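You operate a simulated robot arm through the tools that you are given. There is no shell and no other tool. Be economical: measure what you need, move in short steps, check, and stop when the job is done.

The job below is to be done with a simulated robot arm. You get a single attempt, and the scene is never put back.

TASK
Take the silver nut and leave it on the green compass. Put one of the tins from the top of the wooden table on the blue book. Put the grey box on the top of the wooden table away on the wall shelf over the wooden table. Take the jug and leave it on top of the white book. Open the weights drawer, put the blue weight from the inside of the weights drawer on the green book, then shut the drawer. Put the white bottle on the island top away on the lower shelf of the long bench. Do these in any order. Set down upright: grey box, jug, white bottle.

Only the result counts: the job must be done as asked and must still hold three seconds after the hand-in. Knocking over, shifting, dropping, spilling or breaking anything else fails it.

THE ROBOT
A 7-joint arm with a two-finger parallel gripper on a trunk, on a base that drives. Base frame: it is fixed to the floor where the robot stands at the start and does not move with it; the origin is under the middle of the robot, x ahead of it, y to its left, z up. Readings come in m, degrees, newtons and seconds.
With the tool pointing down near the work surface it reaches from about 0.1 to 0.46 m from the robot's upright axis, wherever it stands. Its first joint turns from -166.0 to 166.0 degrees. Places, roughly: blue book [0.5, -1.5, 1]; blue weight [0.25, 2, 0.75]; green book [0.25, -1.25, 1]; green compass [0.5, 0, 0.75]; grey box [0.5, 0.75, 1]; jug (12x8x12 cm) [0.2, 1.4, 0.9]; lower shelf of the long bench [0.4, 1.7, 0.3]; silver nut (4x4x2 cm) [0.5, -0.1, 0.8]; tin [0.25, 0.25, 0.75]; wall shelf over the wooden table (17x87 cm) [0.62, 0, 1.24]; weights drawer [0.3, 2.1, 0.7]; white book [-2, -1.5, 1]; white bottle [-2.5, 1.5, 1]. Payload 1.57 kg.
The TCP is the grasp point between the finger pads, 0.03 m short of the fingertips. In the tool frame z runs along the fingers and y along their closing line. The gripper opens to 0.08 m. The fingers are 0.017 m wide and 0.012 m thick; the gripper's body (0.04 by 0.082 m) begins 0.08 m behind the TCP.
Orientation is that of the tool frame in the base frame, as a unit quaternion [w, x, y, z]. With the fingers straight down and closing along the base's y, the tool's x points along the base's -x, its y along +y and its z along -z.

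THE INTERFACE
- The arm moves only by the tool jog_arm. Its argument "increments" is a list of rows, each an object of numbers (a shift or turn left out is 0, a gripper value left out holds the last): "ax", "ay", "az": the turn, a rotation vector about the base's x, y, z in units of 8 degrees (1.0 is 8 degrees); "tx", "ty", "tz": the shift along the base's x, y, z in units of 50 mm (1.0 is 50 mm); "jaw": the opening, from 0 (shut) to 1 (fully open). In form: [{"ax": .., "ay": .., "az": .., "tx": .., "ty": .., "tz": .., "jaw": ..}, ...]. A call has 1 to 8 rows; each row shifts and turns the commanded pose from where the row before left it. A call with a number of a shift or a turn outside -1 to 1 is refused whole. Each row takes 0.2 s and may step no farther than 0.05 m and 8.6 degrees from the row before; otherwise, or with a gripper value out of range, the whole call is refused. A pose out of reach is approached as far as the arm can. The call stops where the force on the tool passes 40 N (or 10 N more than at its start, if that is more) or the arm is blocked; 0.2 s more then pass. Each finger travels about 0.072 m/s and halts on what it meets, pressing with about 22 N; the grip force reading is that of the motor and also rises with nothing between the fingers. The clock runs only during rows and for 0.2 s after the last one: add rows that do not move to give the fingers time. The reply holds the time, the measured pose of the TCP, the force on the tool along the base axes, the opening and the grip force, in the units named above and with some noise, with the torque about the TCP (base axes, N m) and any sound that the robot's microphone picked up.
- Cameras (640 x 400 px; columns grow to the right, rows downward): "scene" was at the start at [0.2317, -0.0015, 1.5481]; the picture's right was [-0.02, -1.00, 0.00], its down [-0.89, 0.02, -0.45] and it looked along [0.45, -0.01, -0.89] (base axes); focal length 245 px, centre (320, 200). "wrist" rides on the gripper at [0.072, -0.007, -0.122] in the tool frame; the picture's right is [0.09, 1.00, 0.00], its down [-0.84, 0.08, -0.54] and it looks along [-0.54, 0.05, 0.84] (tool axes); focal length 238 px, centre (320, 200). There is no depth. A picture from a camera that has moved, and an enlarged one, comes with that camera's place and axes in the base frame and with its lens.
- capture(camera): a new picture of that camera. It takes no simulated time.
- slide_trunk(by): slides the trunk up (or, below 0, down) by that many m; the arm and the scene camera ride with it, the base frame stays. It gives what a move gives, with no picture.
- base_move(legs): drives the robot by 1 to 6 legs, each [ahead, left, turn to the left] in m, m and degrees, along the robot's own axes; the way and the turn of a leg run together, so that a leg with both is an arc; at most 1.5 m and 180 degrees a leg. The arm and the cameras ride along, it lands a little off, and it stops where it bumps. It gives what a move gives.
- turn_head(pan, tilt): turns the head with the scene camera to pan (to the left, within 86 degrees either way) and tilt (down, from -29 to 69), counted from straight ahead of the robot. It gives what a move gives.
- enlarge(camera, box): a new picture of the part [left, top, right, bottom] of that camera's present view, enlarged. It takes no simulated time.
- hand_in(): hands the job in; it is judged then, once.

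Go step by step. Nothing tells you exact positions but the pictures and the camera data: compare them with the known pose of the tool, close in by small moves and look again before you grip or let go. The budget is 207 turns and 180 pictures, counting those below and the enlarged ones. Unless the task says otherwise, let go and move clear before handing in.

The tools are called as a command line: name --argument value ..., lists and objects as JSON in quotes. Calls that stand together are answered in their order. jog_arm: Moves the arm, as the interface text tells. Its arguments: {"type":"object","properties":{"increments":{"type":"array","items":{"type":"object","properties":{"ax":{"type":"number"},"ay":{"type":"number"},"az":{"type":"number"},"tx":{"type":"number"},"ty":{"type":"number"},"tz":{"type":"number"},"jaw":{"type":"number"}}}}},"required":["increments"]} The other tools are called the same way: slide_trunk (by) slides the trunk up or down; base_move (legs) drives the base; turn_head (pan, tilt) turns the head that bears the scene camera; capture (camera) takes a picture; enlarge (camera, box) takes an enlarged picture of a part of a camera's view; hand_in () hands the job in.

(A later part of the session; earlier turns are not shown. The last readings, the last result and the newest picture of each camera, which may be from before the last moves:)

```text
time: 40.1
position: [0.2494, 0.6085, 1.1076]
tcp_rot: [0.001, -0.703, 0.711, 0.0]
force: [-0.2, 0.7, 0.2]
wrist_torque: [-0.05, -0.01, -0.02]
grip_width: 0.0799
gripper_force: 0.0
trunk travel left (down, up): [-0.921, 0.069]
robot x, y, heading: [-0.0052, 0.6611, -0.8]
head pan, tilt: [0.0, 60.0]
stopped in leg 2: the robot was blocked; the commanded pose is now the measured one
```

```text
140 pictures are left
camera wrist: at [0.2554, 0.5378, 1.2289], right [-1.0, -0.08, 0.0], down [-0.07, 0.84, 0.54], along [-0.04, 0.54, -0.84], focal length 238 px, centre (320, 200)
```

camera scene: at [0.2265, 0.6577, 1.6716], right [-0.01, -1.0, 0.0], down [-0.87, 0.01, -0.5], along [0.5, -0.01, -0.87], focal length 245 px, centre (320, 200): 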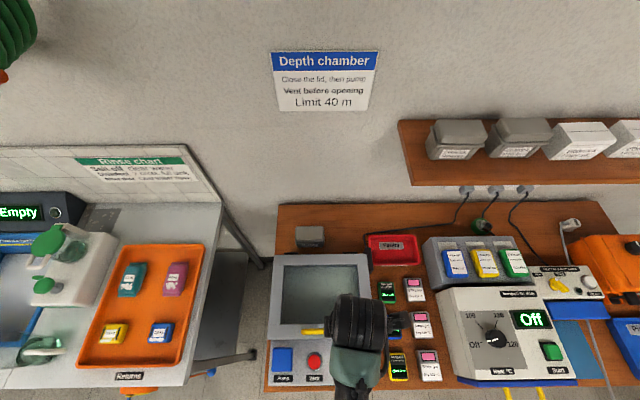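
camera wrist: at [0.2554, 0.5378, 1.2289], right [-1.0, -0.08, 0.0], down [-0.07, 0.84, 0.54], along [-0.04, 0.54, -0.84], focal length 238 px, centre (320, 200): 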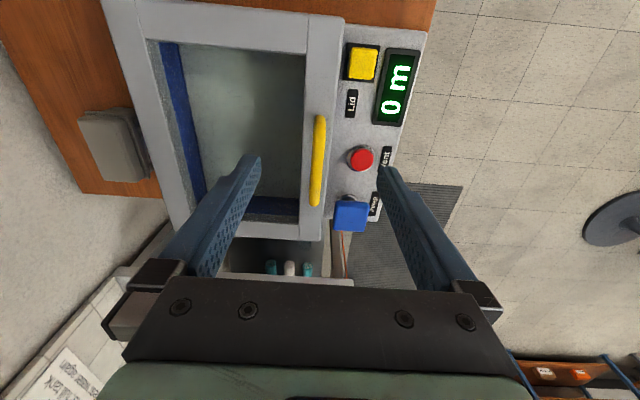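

The grey box is at about [0.545,0.687], behind the depth chamber. I'll check its size closer.

enlarge --camera "scene" --box '[250, 190, 410, 300]'

enlarge --camera "wrist" --box '[40, 60, 240, 220]'

```text
3.64 times, centred on (330, 245) of scene
camera zoom: at [0.2265, 0.6577, 1.6716], right [-0.01, -1.0, 0.0], down [-0.87, 0.01, -0.5], along [0.5, -0.01, -0.87], focal length 890 px, centre (284, 36)
```

zoom: 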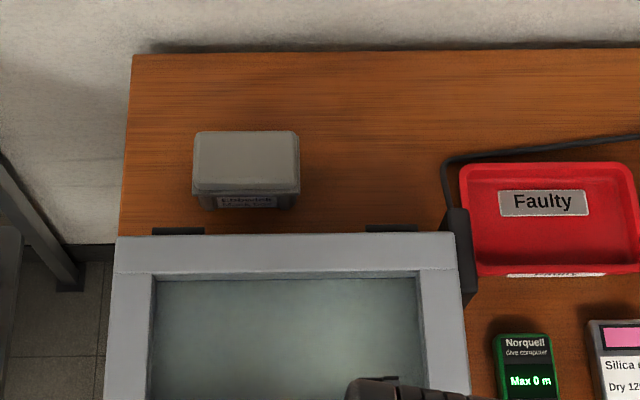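

```text
2.50 times, centred on (140, 140) of wrist
camera zoom: at [0.2554, 0.5378, 1.2289], right [-1.0, -0.08, 0.0], down [-0.07, 0.84, 0.54], along [-0.04, 0.54, -0.84], focal length 596 px, centre (770, 350)
```

zoom: 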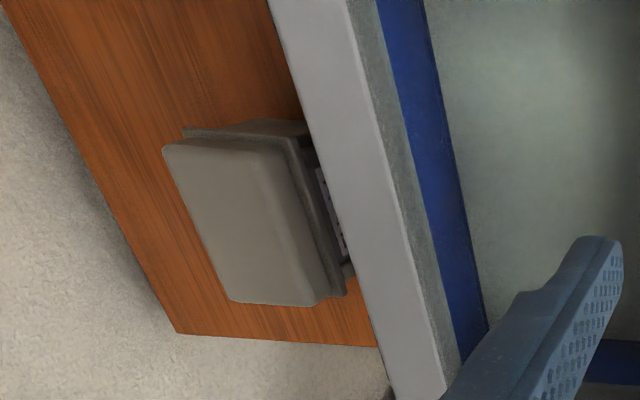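

The box is about 10 cm wide in y but only ~6 cm in x, and the shelf is high. So the hand must hold it with jaws closing along x and the tool pitched sideways (pointing +y), camera on top. I'll yaw the hand by 180° first.

jog_arm --increments '[{"az": -1}, {"az": -1}, {"az": -1}, {"az": -1}, {"az": -1}, {"az": -1}, {"az": -1}, {"az": -1}]'

jog_arm --increments '[{"az": -1}, {"az": -1}, {"az": -1}, {"az": -1}, {"az": -1}, {"az": -1}, {"az": -1}, {"az": -1}]'

jog_arm --increments '[{"az": -1}, {"az": -1}, {"az": -1}, {"az": -1}, {"az": -1}, {"az": -1}, {"az": -0.5}, {}]'

jog_arm --increments '[{"ax": 1}, {"ax": 1}, {"ax": 1}, {"ax": 1}, {"ax": 1}, {"ax": 1}, {"ax": 1}, {"ax": 0.5}]'

```text
time: 41.9
position: [0.2488, 0.6088, 1.1075]
tcp_rot: [0.0, -0.218, 0.976, -0.001]
force: [-0.4, -0.4, 0.2]
wrist_torque: [0.02, 0.03, 0.0]
grip_width: 0.0799
gripper_force: 0.0
trunk travel left (down, up): [-0.921, 0.069]
robot x, y, heading: [-0.0097, 0.659, -0.8]
head pan, tilt: [0.0, 60.0]
```

```text
time: 43.7
position: [0.2482, 0.6097, 1.1068]
tcp_rot: [0.0, 0.331, 0.943, 0.0]
force: [-0.2, -0.4, 0.0]
wrist_torque: [-0.02, 0.01, 0.0]
grip_width: 0.0799
gripper_force: 0.0
trunk travel left (down, up): [-0.921, 0.069]
robot x, y, heading: [-0.0062, 0.6583, -0.9]
head pan, tilt: [0.0, 60.0]
```

```text
time: 45.5
position: [0.2489, 0.6087, 1.1062]
tcp_rot: [0.0, 0.711, 0.703, 0.0]
force: [-0.7, -0.4, -0.5]
wrist_torque: [0.0, -0.01, -0.01]
grip_width: 0.0801
gripper_force: 0.0
trunk travel left (down, up): [-0.921, 0.069]
robot x, y, heading: [-0.0073, 0.6592, -0.9]
head pan, tilt: [0.0, 60.0]
```

```text
time: 47.3
position: [0.2492, 0.608, 1.1065]
tcp_rot: [-0.356, 0.615, 0.609, 0.352]
force: [0.9, 0.6, 0.0]
wrist_torque: [-0.02, -0.04, -0.02]
grip_width: 0.0803
gripper_force: 0.0
trunk travel left (down, up): [-0.921, 0.069]
robot x, y, heading: [-0.0107, 0.6615, -0.9]
head pan, tilt: [0.0, 60.0]
```

Now I'll raise the trunk fully and test how high and far this pose reaches, in free space left of the shelf.

slide_trunk --by 0.069

jog_arm --increments '[{"tz": 0.7, "ty": 0.6}, {"tz": 0.7, "ty": 0.6}, {"tz": 0.8, "ty": 0.5}, {"tx": 0.9}, {"tx": 0.9}, {"tx": 0.9}, {"tx": 0.9}, {}]'

capture --camera "scene"

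```text
time: 48.4
position: [0.2485, 0.6066, 1.1753]
tcp_rot: [-0.356, 0.615, 0.61, 0.352]
force: [0.3, -0.3, -0.7]
wrist_torque: [-0.01, -0.01, 0.01]
grip_width: 0.08
gripper_force: 0.0
trunk travel left (down, up): [-0.99, 0.0]
robot x, y, heading: [-0.0117, 0.662, -0.7]
head pan, tilt: [0.0, 60.0]
```

```text
time: 50.2
position: [0.4271, 0.6892, 1.2884]
tcp_rot: [-0.354, 0.615, 0.61, 0.353]
force: [-0.4, 0.1, -0.2]
wrist_torque: [0.01, 0.01, 0.0]
grip_width: 0.0797
gripper_force: 0.1
trunk travel left (down, up): [-0.99, 0.0]
robot x, y, heading: [-0.0043, 0.6605, -0.8]
head pan, tilt: [0.0, 60.0]
```

```text
137 pictures are left
camera scene: at [0.2243, 0.6559, 1.7406], right [-0.01, -1.0, 0.0], down [-0.87, 0.01, -0.5], along [0.5, -0.01, -0.87], focal length 245 px, centre (320, 200)
```

scene: 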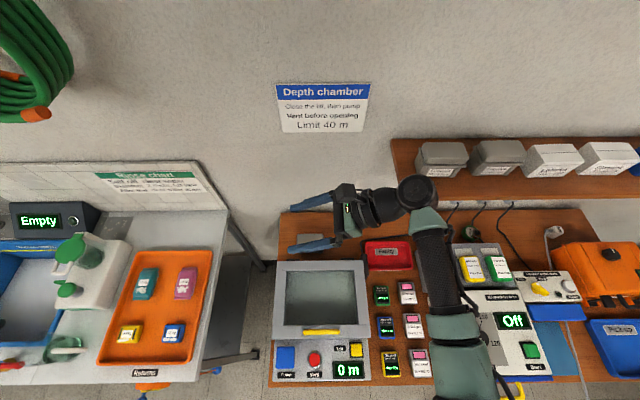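

That works. I'll check a bit further: x≈0.51 (equivalent to shelf depth) and z≈1.32.

jog_arm --increments '[{"tx": 0.8}, {"tx": 0.8}, {"tz": 0.7}, {}]'

```text
time: 51.2
position: [0.5104, 0.6939, 1.3223]
tcp_rot: [-0.356, 0.616, 0.609, 0.351]
force: [-0.1, 0.3, -0.3]
wrist_torque: [-0.02, -0.02, 0.03]
grip_width: 0.0802
gripper_force: 0.1
trunk travel left (down, up): [-0.99, 0.0]
robot x, y, heading: [-0.0047, 0.6619, -0.9]
head pan, tilt: [0.0, 60.0]
```

Reach at the shelf is fine. Next I'll retract slightly, pull the base up to the table, and lower the trunk to pick the box.

jog_arm --increments '[{"tx": -0.9}, {"tx": -0.9}, {"ty": -0.6}, {}]'

base_move --legs '[[0, -0.06, 0.8], [0.07, 0, 0]]'

slide_trunk --by -0.2

capture --camera "scene"

capture --camera "wrist"

```text
time: 52.2
position: [0.4182, 0.6637, 1.3222]
tcp_rot: [-0.355, 0.616, 0.609, 0.352]
force: [0.0, -0.2, -0.2]
wrist_torque: [-0.03, -0.03, 0.01]
grip_width: 0.08
gripper_force: 0.0
trunk travel left (down, up): [-0.99, 0.0]
robot x, y, heading: [-0.0125, 0.6613, -0.6]
head pan, tilt: [0.0, 60.0]
```

```text
time: 54.0
position: [0.4794, 0.6087, 1.3204]
tcp_rot: [-0.359, 0.61, 0.615, 0.348]
force: [1.1, 0.7, -0.5]
wrist_torque: [0.0, 0.03, -0.01]
grip_width: 0.0802
gripper_force: 0.1
trunk travel left (down, up): [-0.99, 0.0]
robot x, y, heading: [0.0525, 0.6009, 0.1]
head pan, tilt: [0.0, 60.0]
stopped in leg 2: the robot was blocked; the commanded pose is now the measured one
```

```text
time: 56.1
position: [0.4798, 0.6096, 1.1218]
tcp_rot: [-0.359, 0.61, 0.615, 0.349]
force: [0.0, 0.3, 0.0]
wrist_torque: [0.0, 0.01, 0.03]
grip_width: 0.08
gripper_force: 0.0
trunk travel left (down, up): [-0.79, 0.2]
robot x, y, heading: [0.053, 0.5979, 0.3]
head pan, tilt: [0.0, 60.0]
```

```text
136 pictures are left
camera scene: at [0.2863, 0.5985, 1.5402], right [0.0, -1.0, 0.0], down [-0.87, 0.0, -0.5], along [0.5, 0.0, -0.87], focal length 245 px, centre (320, 200)
```

scene: 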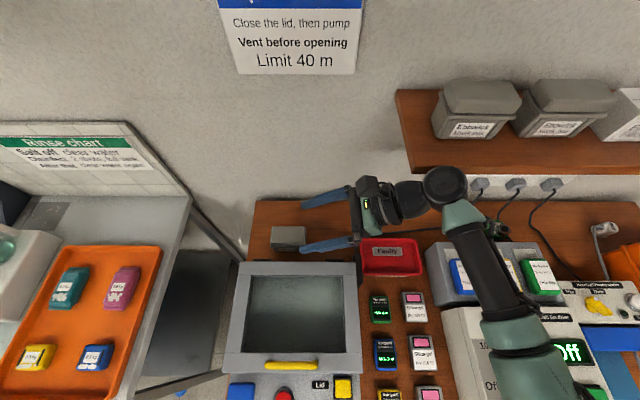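

```text
135 pictures are left
camera wrist: at [0.4742, 0.5401, 1.2444], right [1.0, 0.06, 0.07], down [0.09, -0.89, -0.45], along [0.04, 0.46, -0.89], focal length 238 px, centre (320, 200)
```

wrist: 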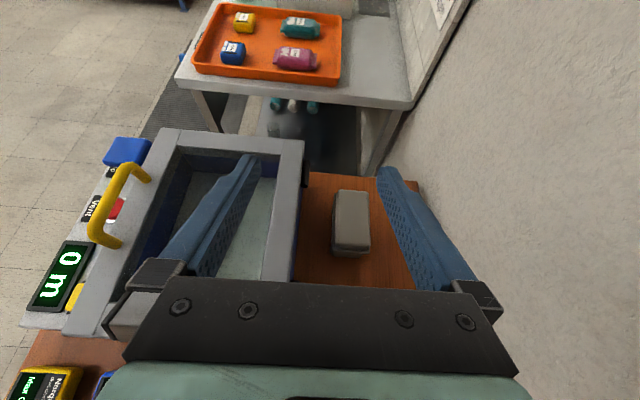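

The box centre is at about [0.54,0.682] and is 6 cm wide in x. I'll move to a pre-grasp pose on its −y side.

jog_arm --increments '[{"tx": 0.6, "ty": -0.5}, {"tx": 0.56, "ty": -0.6}, {"tz": -0.8}, {"tz": -0.8}, {"tz": -0.8}, {}]'

capture --camera "wrist"

capture --camera "scene"

```text
time: 57.2
position: [0.4858, 0.6039, 1.1249]
tcp_rot: [-0.312, 0.524, 0.689, 0.391]
force: [0.4, 0.3, 0.3]
wrist_torque: [0.01, 0.0, 0.03]
grip_width: 0.0799
gripper_force: 0.0
trunk travel left (down, up): [-0.79, 0.2]
robot x, y, heading: [0.0422, 0.5975, 0.0]
head pan, tilt: [0.0, 60.0]
stopped in row 5: the arm was blocked; the commanded pose is now the measured one
```

```text
134 pictures are left
camera wrist: at [0.4635, 0.5313, 1.245], right [0.94, 0.19, 0.29], down [0.3, -0.86, -0.42], along [0.17, 0.48, -0.86], focal length 238 px, centre (320, 200)
```

wrist: 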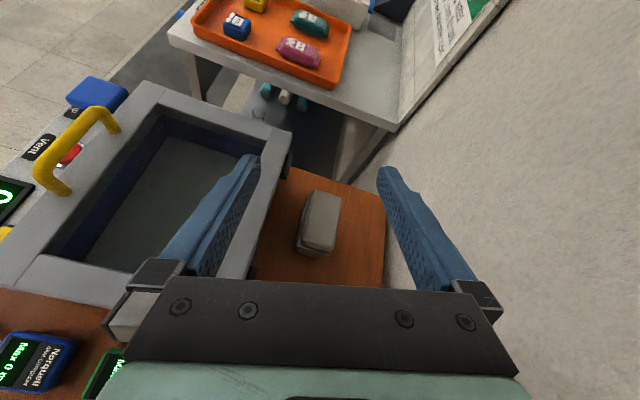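

```text
133 pictures are left
camera scene: at [0.2134, 0.6155, 1.5512], right [0.0, -1.0, 0.01], down [-0.84, 0.0, -0.54], along [0.54, -0.01, -0.84], focal length 245 px, centre (320, 200)
```

scene: 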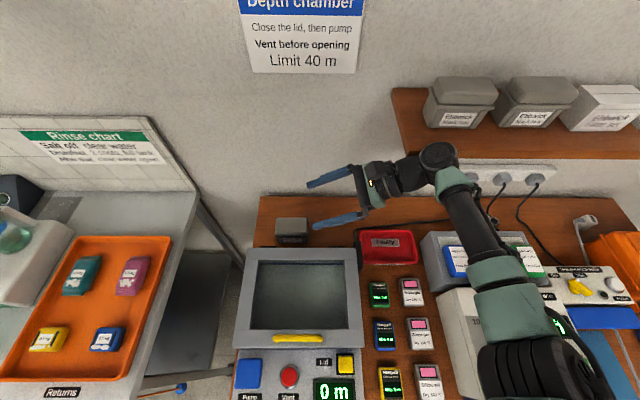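

The wrist joint hit the shelf's front edge. I'll pull back out, restore the yaw, and check that nothing on the shelf moved.

jog_arm --increments '[{"tx": -0.8}, {"tx": -0.8}, {"tx": -0.6}, {"az": -1}, {"az": -0.95}, {}]'

capture --camera "scene"

```text
time: 58.6
position: [0.4252, 0.5907, 1.0938]
tcp_rot: [-0.286, 0.624, 0.595, 0.419]
force: [0.6, -0.6, -0.5]
wrist_torque: [0.05, 0.02, 0.0]
grip_width: 0.08
gripper_force: 0.1
trunk travel left (down, up): [-0.79, 0.2]
robot x, y, heading: [0.0512, 0.5919, -0.0]
head pan, tilt: [0.0, 60.0]
```

```text
132 pictures are left
camera scene: at [0.2853, 0.5967, 1.5396], right [0.0, -1.0, 0.0], down [-0.87, 0.0, -0.5], along [0.5, 0.0, -0.87], focal length 245 px, centre (320, 200)
```

scene: 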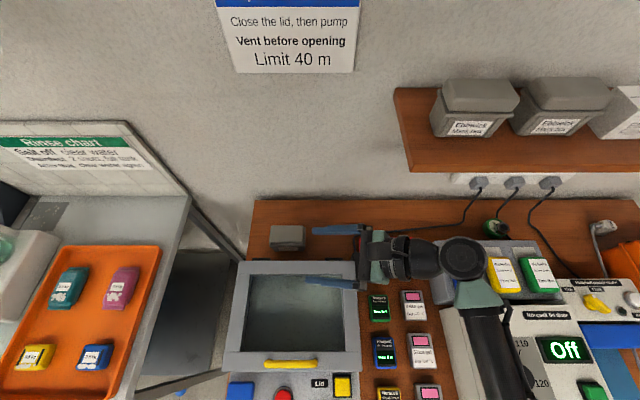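

The shelf boxes look untouched. I'll correct the orientation, lower by the trunk, then go forward underneath the shelf's level.

jog_arm --increments '[{"ay": 0.5, "az": 0.47}, {"ay": 0.5, "az": 0.47}, {}]'

slide_trunk --by -0.075

jog_arm --increments '[{"tx": 0.6}, {"tx": 0.6}, {"tx": 0.6}, {}]'

capture --camera "scene"

capture --camera "wrist"

```text
time: 59.4
position: [0.4216, 0.5919, 1.0939]
tcp_rot: [-0.352, 0.611, 0.614, 0.355]
force: [-0.8, -0.2, -0.8]
wrist_torque: [0.02, 0.0, -0.02]
grip_width: 0.0798
gripper_force: 0.0
trunk travel left (down, up): [-0.79, 0.2]
robot x, y, heading: [0.0506, 0.5977, 0.1]
head pan, tilt: [0.0, 60.0]
```

```text
time: 60.5
position: [0.4224, 0.5918, 1.0185]
tcp_rot: [-0.353, 0.61, 0.614, 0.355]
force: [-0.5, 0.0, 0.0]
wrist_torque: [0.0, -0.01, 0.02]
grip_width: 0.0798
gripper_force: 0.1
trunk travel left (down, up): [-0.715, 0.275]
robot x, y, heading: [0.0471, 0.5978, -0.0]
head pan, tilt: [0.0, 60.0]
```

```text
time: 61.5
position: [0.5132, 0.5916, 1.0176]
tcp_rot: [-0.352, 0.61, 0.614, 0.356]
force: [0.6, 0.0, 0.7]
wrist_torque: [-0.02, 0.01, 0.03]
grip_width: 0.0799
gripper_force: 0.1
trunk travel left (down, up): [-0.715, 0.275]
robot x, y, heading: [0.0437, 0.5984, -0.2]
head pan, tilt: [0.0, 60.0]
```

```text
131 pictures are left
camera scene: at [0.2821, 0.5974, 1.4653], right [0.0, -1.0, 0.0], down [-0.87, 0.0, -0.5], along [0.5, 0.0, -0.87], focal length 245 px, centre (320, 200)
```

scene: 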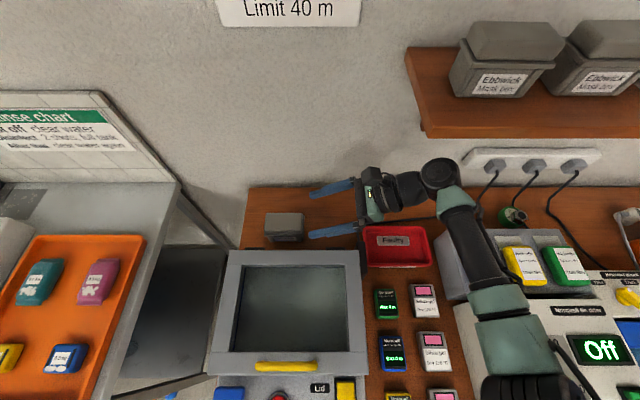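

```text
130 pictures are left
camera wrist: at [0.507, 0.5233, 1.1409], right [1.0, 0.05, 0.09], down [0.08, -0.89, -0.45], along [0.05, 0.46, -0.89], focal length 238 px, centre (320, 200)
```

wrist: 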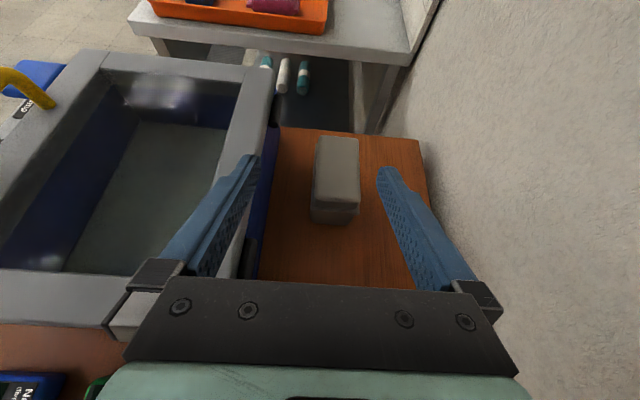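

The clearances look good and the box is at about [0.538,0.681]. I'll move in and down in stages.

jog_arm --increments '[{"tx": 0.5}, {"ty": 0.5, "tz": -0.8}, {"ty": 0.5, "tz": -0.8}, {}]'

capture --camera "wrist"

capture --camera "scene"

```text
time: 62.5
position: [0.5363, 0.6427, 0.9403]
tcp_rot: [-0.352, 0.61, 0.615, 0.355]
force: [-0.8, -0.1, -0.3]
wrist_torque: [0.0, 0.04, 0.0]
grip_width: 0.08
gripper_force: 0.0
trunk travel left (down, up): [-0.715, 0.275]
robot x, y, heading: [0.0441, 0.5952, 0.0]
head pan, tilt: [0.0, 60.0]
```

```text
129 pictures are left
camera wrist: at [0.5302, 0.5731, 1.0622], right [1.0, 0.05, 0.09], down [0.08, -0.89, -0.45], along [0.05, 0.46, -0.89], focal length 238 px, centre (320, 200)
```

wrist: 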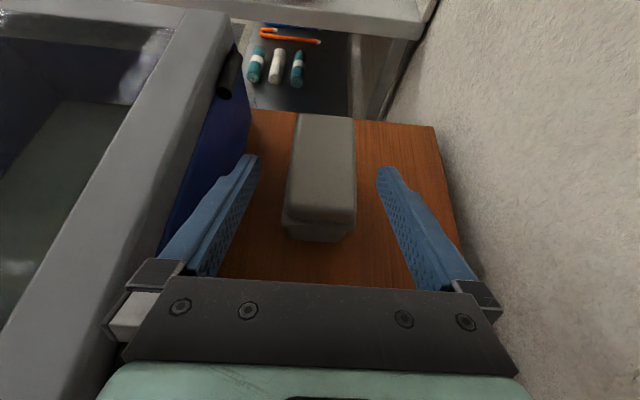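

```text
128 pictures are left
camera scene: at [0.2823, 0.5972, 1.4652], right [0.0, -1.0, 0.0], down [-0.87, 0.0, -0.5], along [0.5, 0.0, -0.87], focal length 245 px, centre (320, 200)
```

scene: 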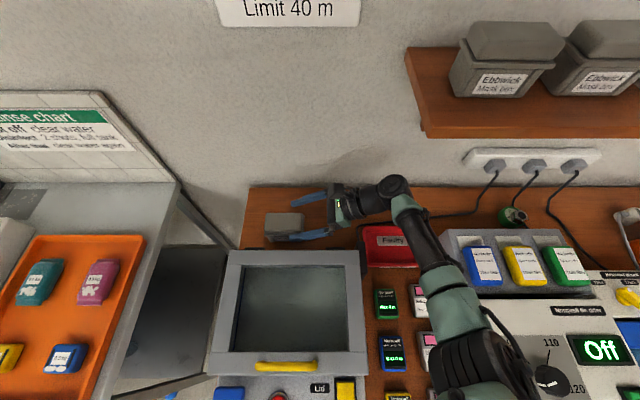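

Centred between the fingers. I'll continue down to grip height.

jog_arm --increments '[{"ty": 0.3, "tz": -0.5}, {"ty": 0.25, "tz": -0.4}, {}]'

capture --camera "wrist"

enlarge --camera "scene" --box '[220, 160, 440, 280]'

```text
time: 63.3
position: [0.5384, 0.6695, 0.8955]
tcp_rot: [-0.352, 0.611, 0.614, 0.355]
force: [1.2, 0.1, -0.9]
wrist_torque: [-0.03, 0.0, 0.03]
grip_width: 0.0803
gripper_force: 0.0
trunk travel left (down, up): [-0.715, 0.275]
robot x, y, heading: [0.0484, 0.6003, 0.2]
head pan, tilt: [0.0, 60.0]
```

```text
127 pictures are left
camera wrist: at [0.5321, 0.5998, 1.0173], right [1.0, 0.05, 0.09], down [0.08, -0.89, -0.45], along [0.05, 0.46, -0.89], focal length 238 px, centre (320, 200)
```

wrist: 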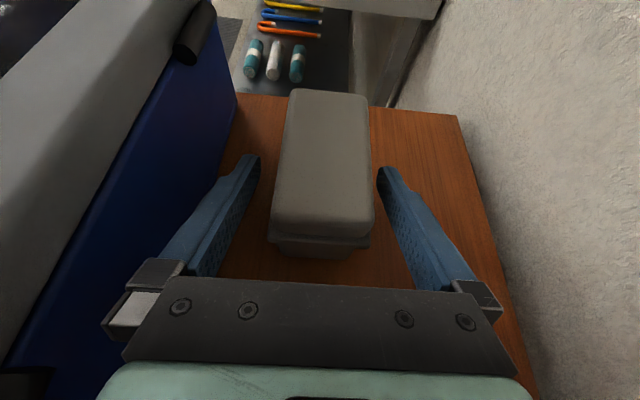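

```text
2.91 times, centred on (330, 220) of scene
camera zoom: at [0.2825, 0.5974, 1.4652], right [0.0, -1.0, 0.0], down [-0.87, 0.0, -0.5], along [0.5, 0.0, -0.87], focal length 712 px, centre (291, 142)
```

zoom: 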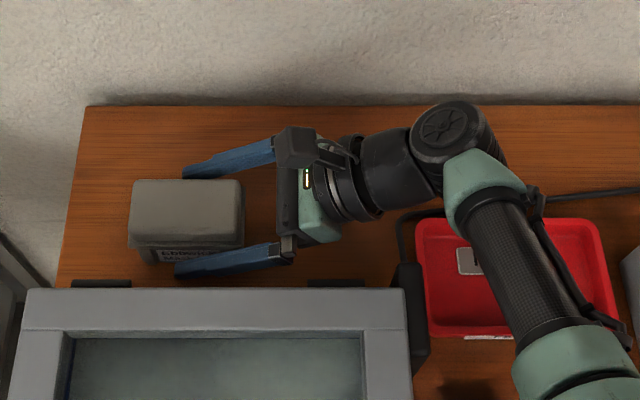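

I'll go slightly lower, then close.

jog_arm --increments '[{"ty": 0.1, "tz": -0.22}, {"jaw": 0.4}, {}, {}, {}]'

capture --camera "wrist"

enlarge --camera "scene" --box '[220, 160, 440, 280]'

```text
time: 64.5
position: [0.5378, 0.6748, 0.8828]
tcp_rot: [-0.352, 0.611, 0.614, 0.355]
force: [0.3, 1.2, 0.4]
wrist_torque: [0.04, 0.02, 0.02]
grip_width: 0.0579
gripper_force: 21.8
trunk travel left (down, up): [-0.715, 0.275]
robot x, y, heading: [0.0477, 0.5964, 0.0]
head pan, tilt: [0.0, 60.0]
```

```text
125 pictures are left
camera wrist: at [0.5318, 0.605, 1.0059], right [1.0, 0.05, 0.09], down [0.08, -0.89, -0.45], along [0.05, 0.46, -0.89], focal length 238 px, centre (320, 200)
```

wrist: 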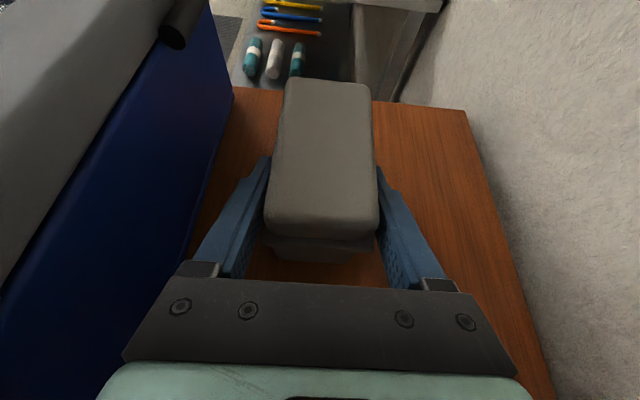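

```text
2.91 times, centred on (330, 220) of scene
camera zoom: at [0.2827, 0.5975, 1.4651], right [0.0, -1.0, 0.0], down [-0.87, 0.0, -0.5], along [0.5, 0.0, -0.87], focal length 712 px, centre (291, 142)
```

zoom: 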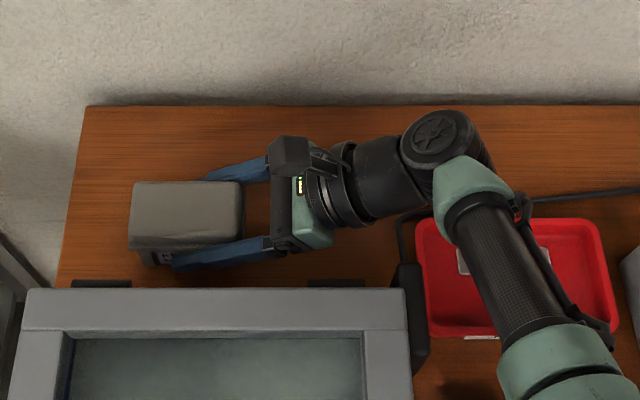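

Gripped (58 mm). I'll lift, shift left so the wrist clears the shelf end, lift further, and then pull back.

jog_arm --increments '[{"tz": 0.6}, {"tz": 0.9}, {"tz": 0.8}, {"ty": 0.9}, {"ty": 0.9}, {"ty": 0.6}, {}]'

capture --camera "scene"

capture --camera "wrist"

```text
time: 66.1
position: [0.5384, 0.7936, 0.9994]
tcp_rot: [-0.352, 0.611, 0.614, 0.355]
force: [0.6, 0.1, -2.4]
wrist_torque: [0.0, -0.01, 0.01]
grip_width: 0.0576
gripper_force: 22.1
trunk travel left (down, up): [-0.715, 0.275]
robot x, y, heading: [0.0446, 0.5988, -0.1]
head pan, tilt: [0.0, 60.0]
```

```text
123 pictures are left
camera scene: at [0.2826, 0.5972, 1.4651], right [0.0, -1.0, 0.0], down [-0.87, 0.0, -0.5], along [0.5, 0.0, -0.87], focal length 245 px, centre (320, 200)
```

scene: 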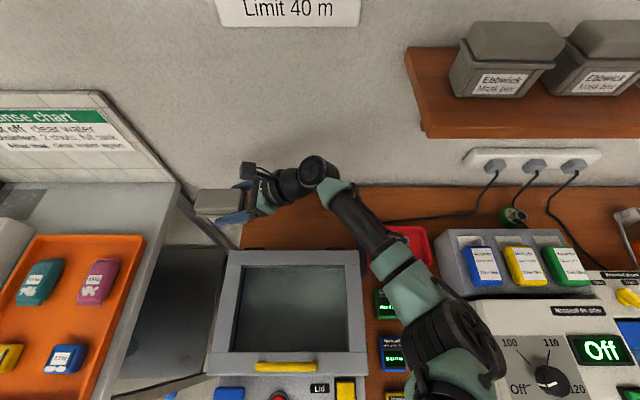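

```text
122 pictures are left
camera wrist: at [0.5324, 0.7241, 1.1217], right [1.0, 0.05, 0.09], down [0.08, -0.89, -0.45], along [0.05, 0.46, -0.89], focal length 238 px, centre (320, 200)
```

wrist: 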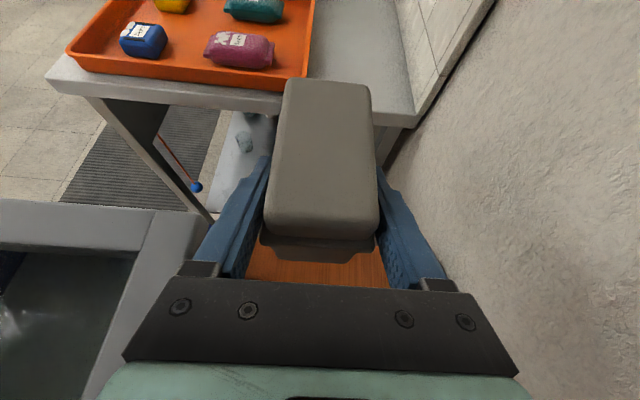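

The box is held level and clear of the shelf end. I'll raise the trunk and tuck the arm back.

slide_trunk --by 0.12

jog_arm --increments '[{"tx": -0.9}, {"tx": -0.9}, {"tx": -0.9}, {"tx": -0.9}, {"ty": -0.9, "tx": -0.3}, {"ty": -0.9}, {"ty": -0.6}, {}]'

slide_trunk --by 0.155

turn_head --pan 0 --tilt 50

capture --camera "scene"

```text
time: 67.6
position: [0.5391, 0.7929, 1.1176]
tcp_rot: [-0.352, 0.611, 0.614, 0.355]
force: [-0.3, -0.1, -2.1]
wrist_torque: [-0.02, 0.02, 0.02]
grip_width: 0.0579
gripper_force: 22.2
trunk travel left (down, up): [-0.835, 0.155]
robot x, y, heading: [0.0478, 0.5948, -0.0]
head pan, tilt: [0.0, 60.0]
```

```text
time: 69.4
position: [0.3431, 0.6734, 1.1199]
tcp_rot: [-0.352, 0.61, 0.614, 0.355]
force: [0.2, 0.4, -1.1]
wrist_torque: [-0.03, 0.01, 0.01]
grip_width: 0.0578
gripper_force: 22.3
trunk travel left (down, up): [-0.835, 0.155]
robot x, y, heading: [0.0486, 0.5994, -0.0]
head pan, tilt: [0.0, 60.0]
```

```text
time: 71.2
position: [0.3438, 0.674, 1.2752]
tcp_rot: [-0.352, 0.611, 0.614, 0.355]
force: [-0.6, -0.2, -1.4]
wrist_torque: [0.0, -0.02, 0.01]
grip_width: 0.058
gripper_force: 21.5
trunk travel left (down, up): [-0.99, 0.0]
robot x, y, heading: [0.045, 0.6012, 0.1]
head pan, tilt: [0.0, 60.0]
```

```text
time: 71.9
position: [0.3433, 0.6739, 1.2755]
tcp_rot: [-0.351, 0.612, 0.613, 0.356]
force: [0.9, -0.9, -0.5]
wrist_torque: [-0.02, -0.01, 0.01]
grip_width: 0.0577
gripper_force: 22.1
trunk travel left (down, up): [-0.99, 0.0]
robot x, y, heading: [0.048, 0.5968, -0.2]
head pan, tilt: [0.0, 50.0]
```

```text
121 pictures are left
camera scene: at [0.293, 0.5975, 1.7527], right [0.0, -1.0, 0.0], down [-0.77, 0.0, -0.64], along [0.64, 0.0, -0.77], focal length 245 px, centre (320, 200)
```

scene: 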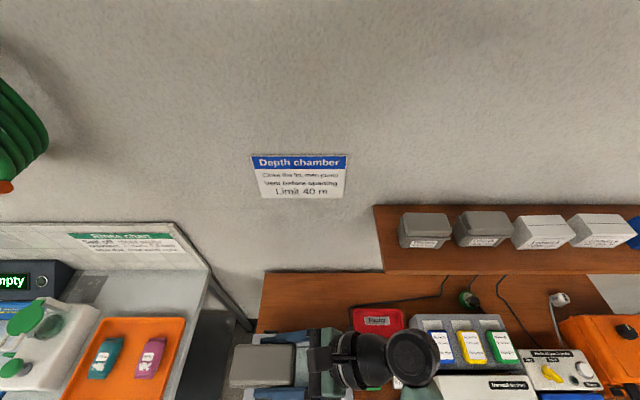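

I'll back off a bit and drive right to the free right end of the wall shelf.

base_move --legs '[[-0.1, 0, 0], [0, -0.98, 0]]'

capture --camera "scene"

```text
time: 77.8
position: [0.2368, -0.31, 1.2764]
tcp_rot: [-0.35, 0.614, 0.611, 0.357]
force: [0.5, -0.1, -1.1]
wrist_torque: [-0.03, 0.0, -0.02]
grip_width: 0.0576
gripper_force: 21.9
trunk travel left (down, up): [-0.99, 0.0]
robot x, y, heading: [-0.0613, -0.3838, -0.5]
head pan, tilt: [0.0, 50.0]
```

```text
120 pictures are left
camera scene: at [0.1854, -0.3857, 1.7527], right [-0.01, -1.0, 0.0], down [-0.77, 0.01, -0.64], along [0.64, -0.01, -0.77], focal length 245 px, centre (320, 200)
```

scene: 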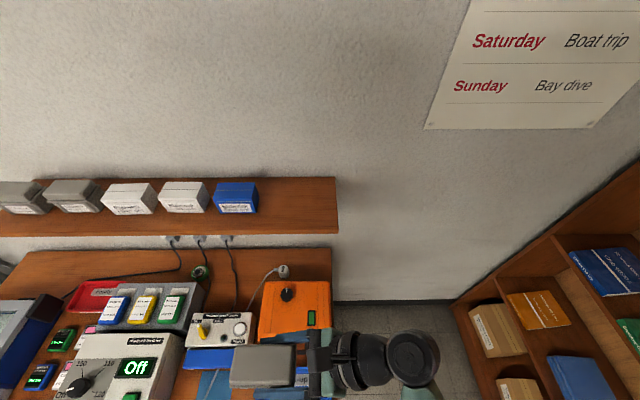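

The free shelf space is y −0.22…−0.43, x 0.54…0.70. I'll raise, drive up to the table, and reach over the shelf.

jog_arm --increments '[{"tz": 0.5}, {"tz": 0.5}, {}]'

base_move --legs '[[0.12, 0, 0.4]]'

jog_arm --increments '[{"tx": 0.9}, {"tx": 0.9}, {"tx": 0.9}, {}]'

capture --camera "scene"

capture --camera "wrist"

```text
time: 78.6
position: [0.2362, -0.3116, 1.3269]
tcp_rot: [-0.35, 0.614, 0.61, 0.357]
force: [-0.2, 0.2, -1.3]
wrist_torque: [0.0, 0.01, 0.0]
grip_width: 0.0576
gripper_force: 22.5
trunk travel left (down, up): [-0.99, 0.0]
robot x, y, heading: [-0.0625, -0.3833, -0.8]
head pan, tilt: [0.0, 50.0]
```

```text
time: 79.5
position: [0.2712, -0.3103, 1.324]
tcp_rot: [-0.352, 0.614, 0.611, 0.355]
force: [0.6, 0.4, -2.2]
wrist_torque: [-0.01, 0.04, 0.05]
grip_width: 0.0578
gripper_force: 22.4
trunk travel left (down, up): [-0.99, 0.0]
robot x, y, heading: [-0.0307, -0.3843, -0.9]
head pan, tilt: [0.0, 50.0]
stopped in leg 1: the robot was blocked; the commanded pose is now the measured one
```

```text
time: 80.5
position: [0.4017, -0.3117, 1.3275]
tcp_rot: [-0.35, 0.614, 0.61, 0.358]
force: [0.7, -0.2, -0.1]
wrist_torque: [-0.02, -0.03, 0.01]
grip_width: 0.058
gripper_force: 21.9
trunk travel left (down, up): [-0.99, 0.0]
robot x, y, heading: [-0.0314, -0.3825, -0.8]
head pan, tilt: [0.0, 50.0]
```

```text
119 pictures are left
camera scene: at [0.215, -0.3849, 1.7529], right [-0.01, -1.0, 0.0], down [-0.77, 0.01, -0.64], along [0.64, -0.01, -0.77], focal length 245 px, centre (320, 200)
```

scene: 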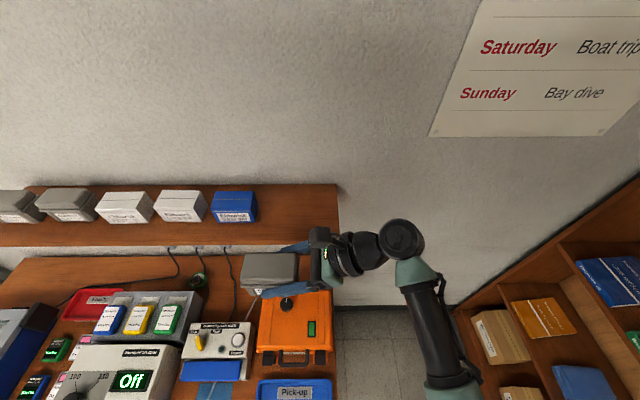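

```text
118 pictures are left
camera wrist: at [0.3946, -0.3806, 1.4505], right [1.0, 0.04, 0.09], down [0.07, -0.89, -0.45], along [0.06, 0.46, -0.89], focal length 238 px, centre (320, 200)
```

wrist: 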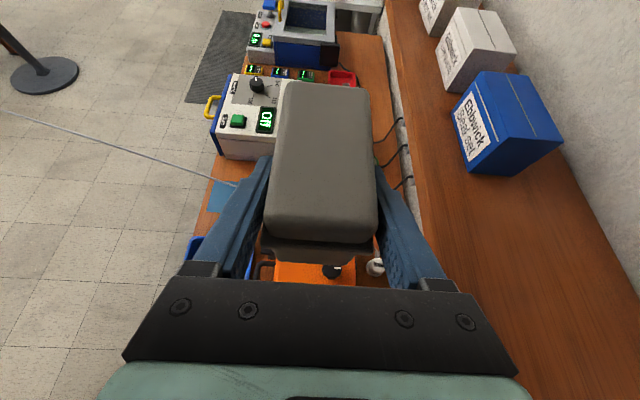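

A table leg blocks there. I'll shift the base left a bit (arm retracted first) and try ahead again.

jog_arm --increments '[{"tx": -0.9}, {"tx": -0.9}, {"ty": -0.6}, {}]'

base_move --legs '[[-0.03, 0, 0], [0, 0.12, 0.5], [0.12, 0, 0]]'

```text
time: 81.5
position: [0.3103, -0.3408, 1.3279]
tcp_rot: [-0.351, 0.612, 0.612, 0.357]
force: [-0.3, -0.2, -1.9]
wrist_torque: [-0.05, 0.05, 0.0]
grip_width: 0.0578
gripper_force: 21.5
trunk travel left (down, up): [-0.99, 0.0]
robot x, y, heading: [-0.0311, -0.3833, -0.6]
head pan, tilt: [0.0, 50.0]
```

```text
time: 84.0
position: [0.349, -0.2191, 1.3265]
tcp_rot: [-0.352, 0.613, 0.613, 0.353]
force: [0.7, -0.5, -1.9]
wrist_torque: [-0.01, 0.02, 0.04]
grip_width: 0.0579
gripper_force: 21.6
trunk travel left (down, up): [-0.99, 0.0]
robot x, y, heading: [0.0064, -0.2588, -0.5]
head pan, tilt: [0.0, 50.0]
stopped in leg 3: the robot was blocked; the commanded pose is now the measured one
```

The base is at x≈0.006 now. I'll move the box sideways to y≈−0.34, then out toward the shelf.

jog_arm --increments '[{"ty": -0.8}, {"ty": -0.8}, {"ty": -0.8}, {"tx": 0.8}, {"tx": 0.8}, {"tx": 0.8}, {}]'

jog_arm --increments '[{"tx": 0.7}, {"tx": 0.7}, {"tx": 0.7}, {}]'

capture --camera "scene"

capture --camera "wrist"

```text
time: 85.6
position: [0.4642, -0.3403, 1.3279]
tcp_rot: [-0.352, 0.611, 0.613, 0.356]
force: [-0.6, -0.2, -0.7]
wrist_torque: [-0.01, -0.05, -0.03]
grip_width: 0.0579
gripper_force: 21.8
trunk travel left (down, up): [-0.99, 0.0]
robot x, y, heading: [0.0045, -0.2654, -0.3]
head pan, tilt: [0.0, 50.0]
```

```text
time: 86.6
position: [0.5702, -0.3408, 1.3281]
tcp_rot: [-0.352, 0.611, 0.613, 0.356]
force: [0.4, 0.5, -1.3]
wrist_torque: [-0.05, 0.01, 0.01]
grip_width: 0.0575
gripper_force: 21.9
trunk travel left (down, up): [-0.99, 0.0]
robot x, y, heading: [0.0053, -0.2649, -0.5]
head pan, tilt: [0.0, 50.0]
```

```text
117 pictures are left
camera scene: at [0.251, -0.2653, 1.7527], right [0.0, -1.0, 0.0], down [-0.77, 0.0, -0.64], along [0.64, 0.0, -0.77], focal length 245 px, centre (320, 200)
```

scene: 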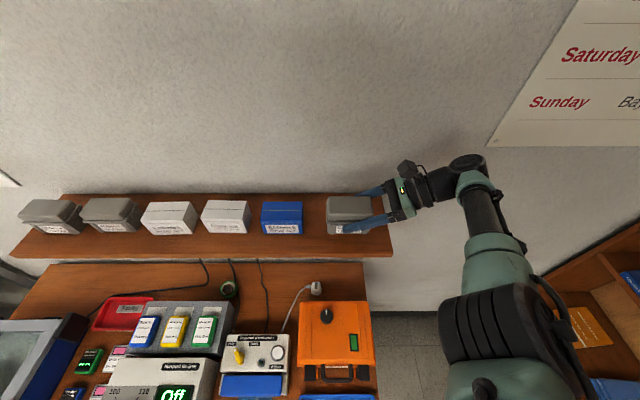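

```text
116 pictures are left
camera wrist: at [0.5637, -0.41, 1.4516], right [1.0, 0.05, 0.09], down [0.08, -0.89, -0.45], along [0.05, 0.46, -0.89], focal length 238 px, centre (320, 200)
```

wrist: 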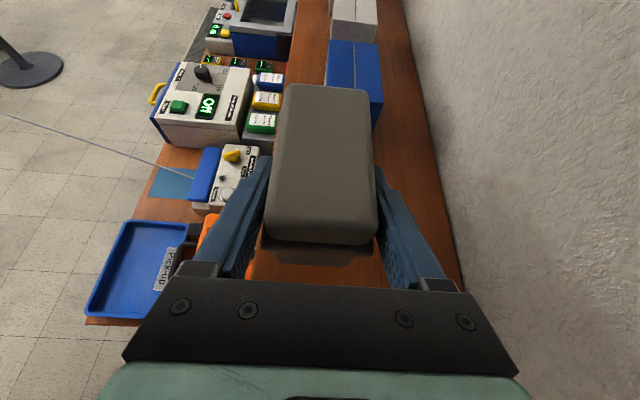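

The box is over the shelf's right end with clearance on both sides. I'll go in another 3.5 cm and lower until contact.

jog_arm --increments '[{"tx": 0.7}, {"tz": -0.4}, {"tz": -0.3}, {}]'

enlarge --camera "scene" --box '[240, 150, 500, 290]'

```text
time: 87.6
position: [0.5726, -0.338, 1.3103]
tcp_rot: [-0.351, 0.612, 0.613, 0.355]
force: [-0.2, 0.6, -0.9]
wrist_torque: [-0.05, -0.03, 0.03]
grip_width: 0.058
gripper_force: 22.1
out of reach, approached as far as the arm can: row 1, 2, 3
trunk travel left (down, up): [-0.99, 0.0]
robot x, y, heading: [0.0062, -0.2653, -0.1]
head pan, tilt: [0.0, 50.0]
```

```text
2.46 times, centred on (370, 220) of scene
camera zoom: at [0.2517, -0.2645, 1.7526], right [0.0, -1.0, 0.0], down [-0.77, 0.0, -0.64], along [0.64, 0.0, -0.77], focal length 603 px, centre (197, 151)
```

zoom: 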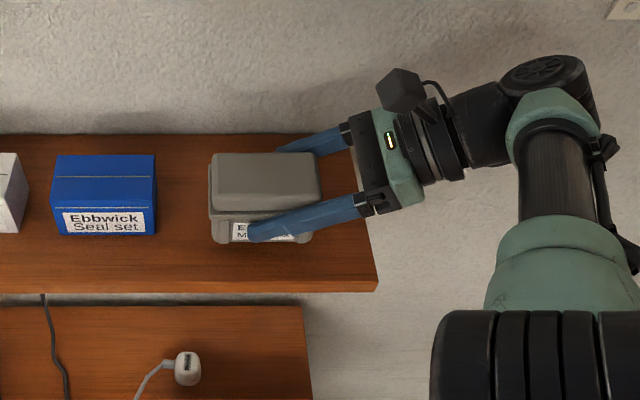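

Reach ends at x≈0.573, but the shelf front is at ≈0.526, so the box is entirely over the shelf. I'll lower from here.

jog_arm --increments '[{"tx": -0.66}, {"tz": -0.3}, {"tz": -0.2}, {}]'

enlarge --camera "scene" --box '[240, 150, 500, 290]'

```text
time: 88.6
position: [0.5385, -0.3377, 1.2861]
tcp_rot: [-0.352, 0.612, 0.613, 0.355]
force: [-0.3, 0.0, -0.5]
wrist_torque: [-0.04, 0.02, 0.01]
grip_width: 0.0577
gripper_force: 21.5
trunk travel left (down, up): [-0.99, 0.0]
robot x, y, heading: [0.0082, -0.2627, 0.1]
head pan, tilt: [0.0, 50.0]
```

```text
2.46 times, centred on (370, 220) of scene
camera zoom: at [0.2503, -0.2653, 1.7528], right [0.0, -1.0, 0.0], down [-0.77, 0.0, -0.64], along [0.64, 0.0, -0.77], focal length 603 px, centre (197, 151)
```

zoom: 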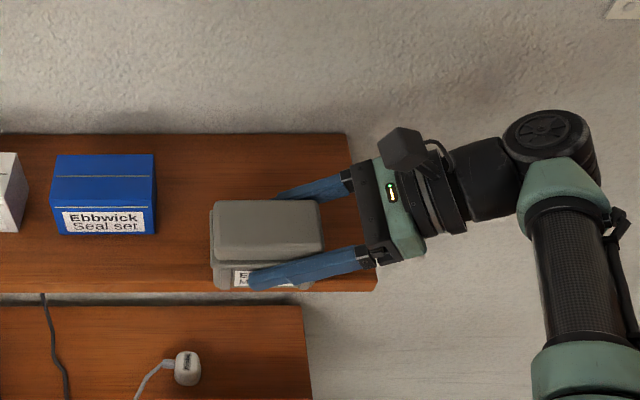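

The command had been clamped, so I moved back too far. I'll lift a little, move forward 3.5 cm again, and lower.

jog_arm --increments '[{"tz": 0.35}, {"tx": 0.66}, {"tz": -0.35}, {"tz": -0.1}, {}]'

enlarge --camera "scene" --box '[240, 150, 500, 290]'

```text
time: 89.8
position: [0.5641, -0.3358, 1.2899]
tcp_rot: [-0.351, 0.612, 0.613, 0.355]
force: [-0.2, -0.2, -2.9]
wrist_torque: [-0.01, -0.03, 0.03]
grip_width: 0.0576
gripper_force: 22.3
out of reach, approached as far as the arm can: row 2, 3
trunk travel left (down, up): [-0.99, 0.0]
robot x, y, heading: [0.0023, -0.2635, -0.1]
head pan, tilt: [0.0, 50.0]
```

```text
2.46 times, centred on (370, 220) of scene
camera zoom: at [0.2523, -0.2642, 1.7525], right [0.0, -1.0, 0.0], down [-0.77, 0.0, -0.64], along [0.64, 0.0, -0.77], focal length 603 px, centre (197, 151)
```

zoom: 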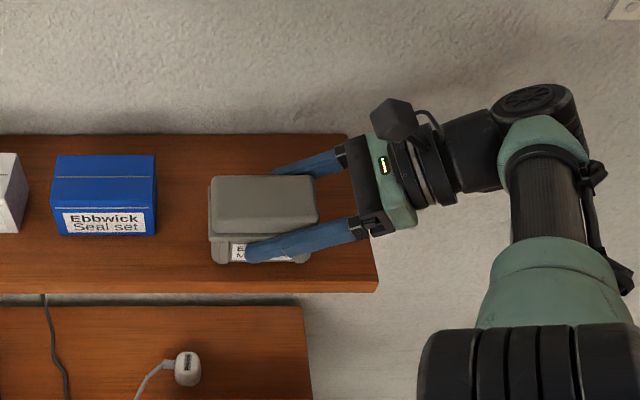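

To get a bit deeper I'll yaw the hand ~12°, bringing the wrist back, then push the box further in before lowering.

jog_arm --increments '[{"tz": 0.3}, {"az": -0.75}, {"az": -0.75}, {"tx": 0.4}, {"tx": 0.4}, {}]'

enlarge --camera "scene" --box '[240, 150, 500, 290]'

```text
time: 91.2
position: [0.6038, -0.337, 1.3048]
tcp_rot: [-0.313, 0.672, 0.546, 0.39]
force: [0.8, 0.3, -1.4]
wrist_torque: [-0.04, -0.01, -0.02]
grip_width: 0.0577
gripper_force: 22.7
trunk travel left (down, up): [-0.99, 0.0]
robot x, y, heading: [0.0068, -0.2633, -0.1]
head pan, tilt: [0.0, 50.0]
```

```text
2.46 times, centred on (370, 220) of scene
camera zoom: at [0.2504, -0.265, 1.7528], right [0.0, -1.0, 0.0], down [-0.77, 0.0, -0.64], along [0.64, 0.0, -0.77], focal length 603 px, centre (197, 151)
```

zoom: 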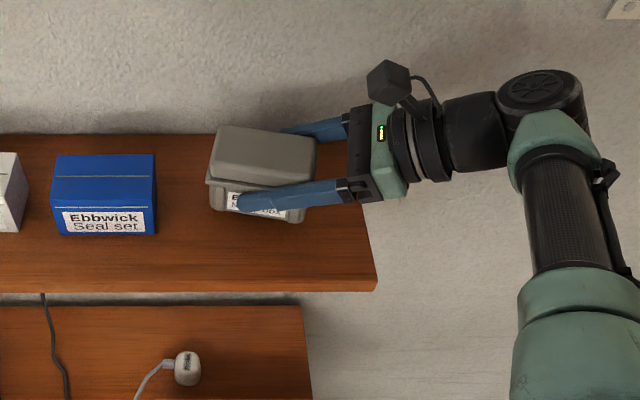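

Nicely in the middle now. I'll lower to contact.

jog_arm --increments '[{"tz": -0.3}, {"tz": -0.16}, {"tz": -0.1}, {"tz": -0.08}, {}]'

enlarge --camera "scene" --box '[240, 150, 500, 290]'

```text
time: 92.4
position: [0.5997, -0.3311, 1.2748]
tcp_rot: [-0.312, 0.672, 0.546, 0.392]
force: [3.6, -5.8, 16.6]
wrist_torque: [-0.33, 0.45, 0.18]
grip_width: 0.0578
gripper_force: 21.2
out of reach, approached as far as the arm can: row 3, 4
trunk travel left (down, up): [-0.99, 0.0]
robot x, y, heading: [0.0055, -0.2647, -0.1]
head pan, tilt: [0.0, 50.0]
```

```text
2.46 times, centred on (370, 220) of scene
camera zoom: at [0.2497, -0.2659, 1.753], right [0.0, -1.0, 0.0], down [-0.77, 0.0, -0.64], along [0.64, 0.0, -0.77], focal length 603 px, centre (197, 151)
```

zoom: 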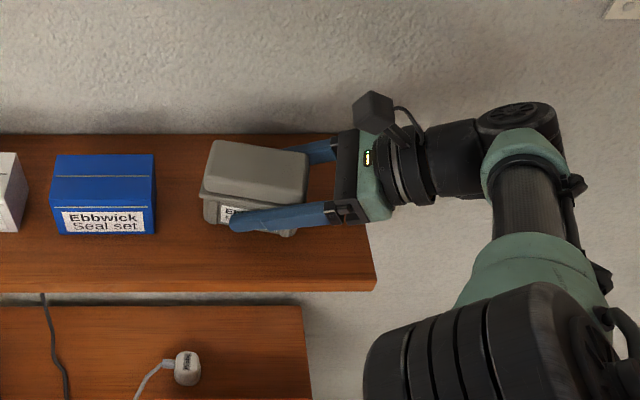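

Contact. I'll relieve slightly, open, and retreat backwards along the tool axis.

jog_arm --increments '[{"tz": 0.03}, {"jaw": 0.95}, {}, {}, {}]'

capture --camera "wrist"

enlarge --camera "scene" --box '[240, 150, 500, 290]'

```text
time: 93.6
position: [0.5995, -0.3306, 1.2747]
tcp_rot: [-0.313, 0.672, 0.546, 0.391]
force: [0.4, 0.1, 0.5]
wrist_torque: [0.0, -0.02, -0.03]
grip_width: 0.0758
gripper_force: 0.1
trunk travel left (down, up): [-0.99, 0.0]
robot x, y, heading: [0.0053, -0.2636, -0.4]
head pan, tilt: [0.0, 50.0]
```

```text
110 pictures are left
camera wrist: at [0.5797, -0.3975, 1.3974], right [0.98, -0.16, 0.08], down [-0.11, -0.89, -0.45], along [0.15, 0.44, -0.89], focal length 238 px, centre (320, 200)
```

wrist: 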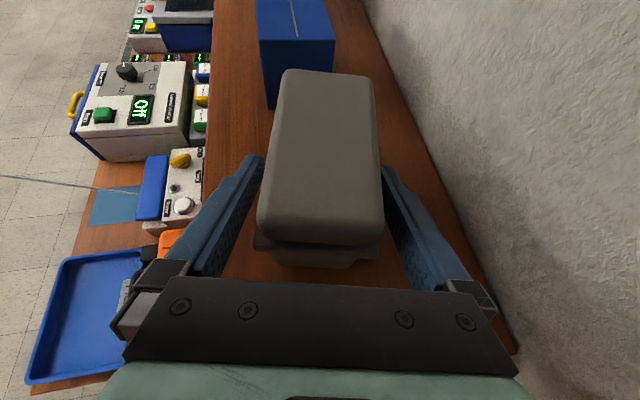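

```text
2.46 times, centred on (370, 220) of scene
camera zoom: at [0.251, -0.2649, 1.7527], right [0.0, -1.0, 0.0], down [-0.77, 0.0, -0.64], along [0.64, 0.0, -0.77], focal length 603 px, centre (197, 151)
```

zoom: 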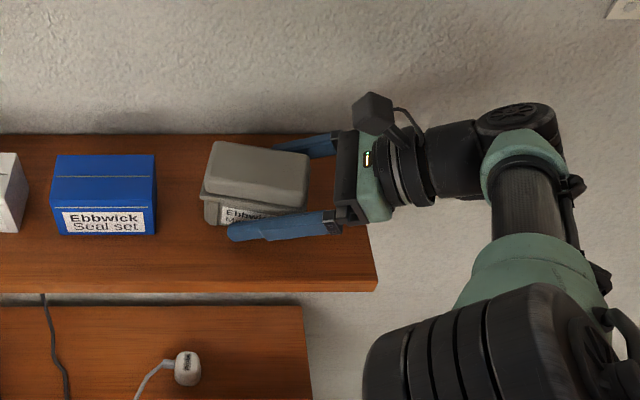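

The box stands upright on the shelf. I'll retreat along the tool axis.

jog_arm --increments '[{"tx": -0.14, "ty": -0.68, "tz": 0.35}, {"tx": -0.14, "ty": -0.68, "tz": 0.35}, {"tx": -0.14, "ty": -0.6, "tz": 0.35}, {"tx": -0.8}, {"tx": -0.8}, {"tx": -0.8}, {"tx": -0.8}, {}]'

capture --camera "scene"

```text
time: 95.4
position: [0.4084, -0.4208, 1.3508]
tcp_rot: [-0.315, 0.671, 0.546, 0.39]
force: [0.1, -1.3, -0.1]
wrist_torque: [0.0, 0.01, 0.05]
grip_width: 0.0757
gripper_force: 0.0
out of reach, approached as far as the arm can: row 2, 3
trunk travel left (down, up): [-0.99, 0.0]
robot x, y, heading: [0.0027, -0.261, -0.1]
head pan, tilt: [0.0, 50.0]
```

```text
108 pictures are left
camera scene: at [0.2525, -0.2641, 1.7525], right [0.0, -1.0, 0.0], down [-0.77, 0.0, -0.64], along [0.64, 0.0, -0.77], focal length 245 px, centre (320, 200)
```

scene: 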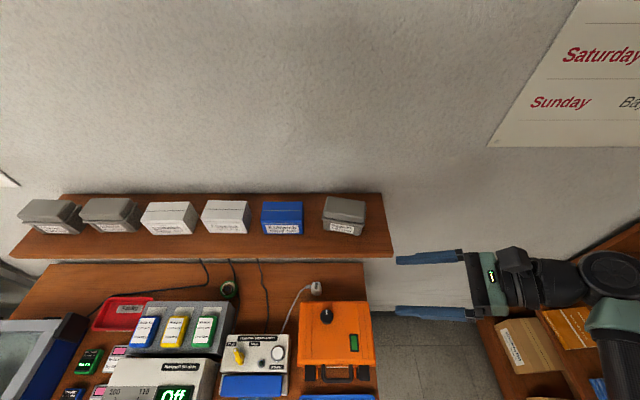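

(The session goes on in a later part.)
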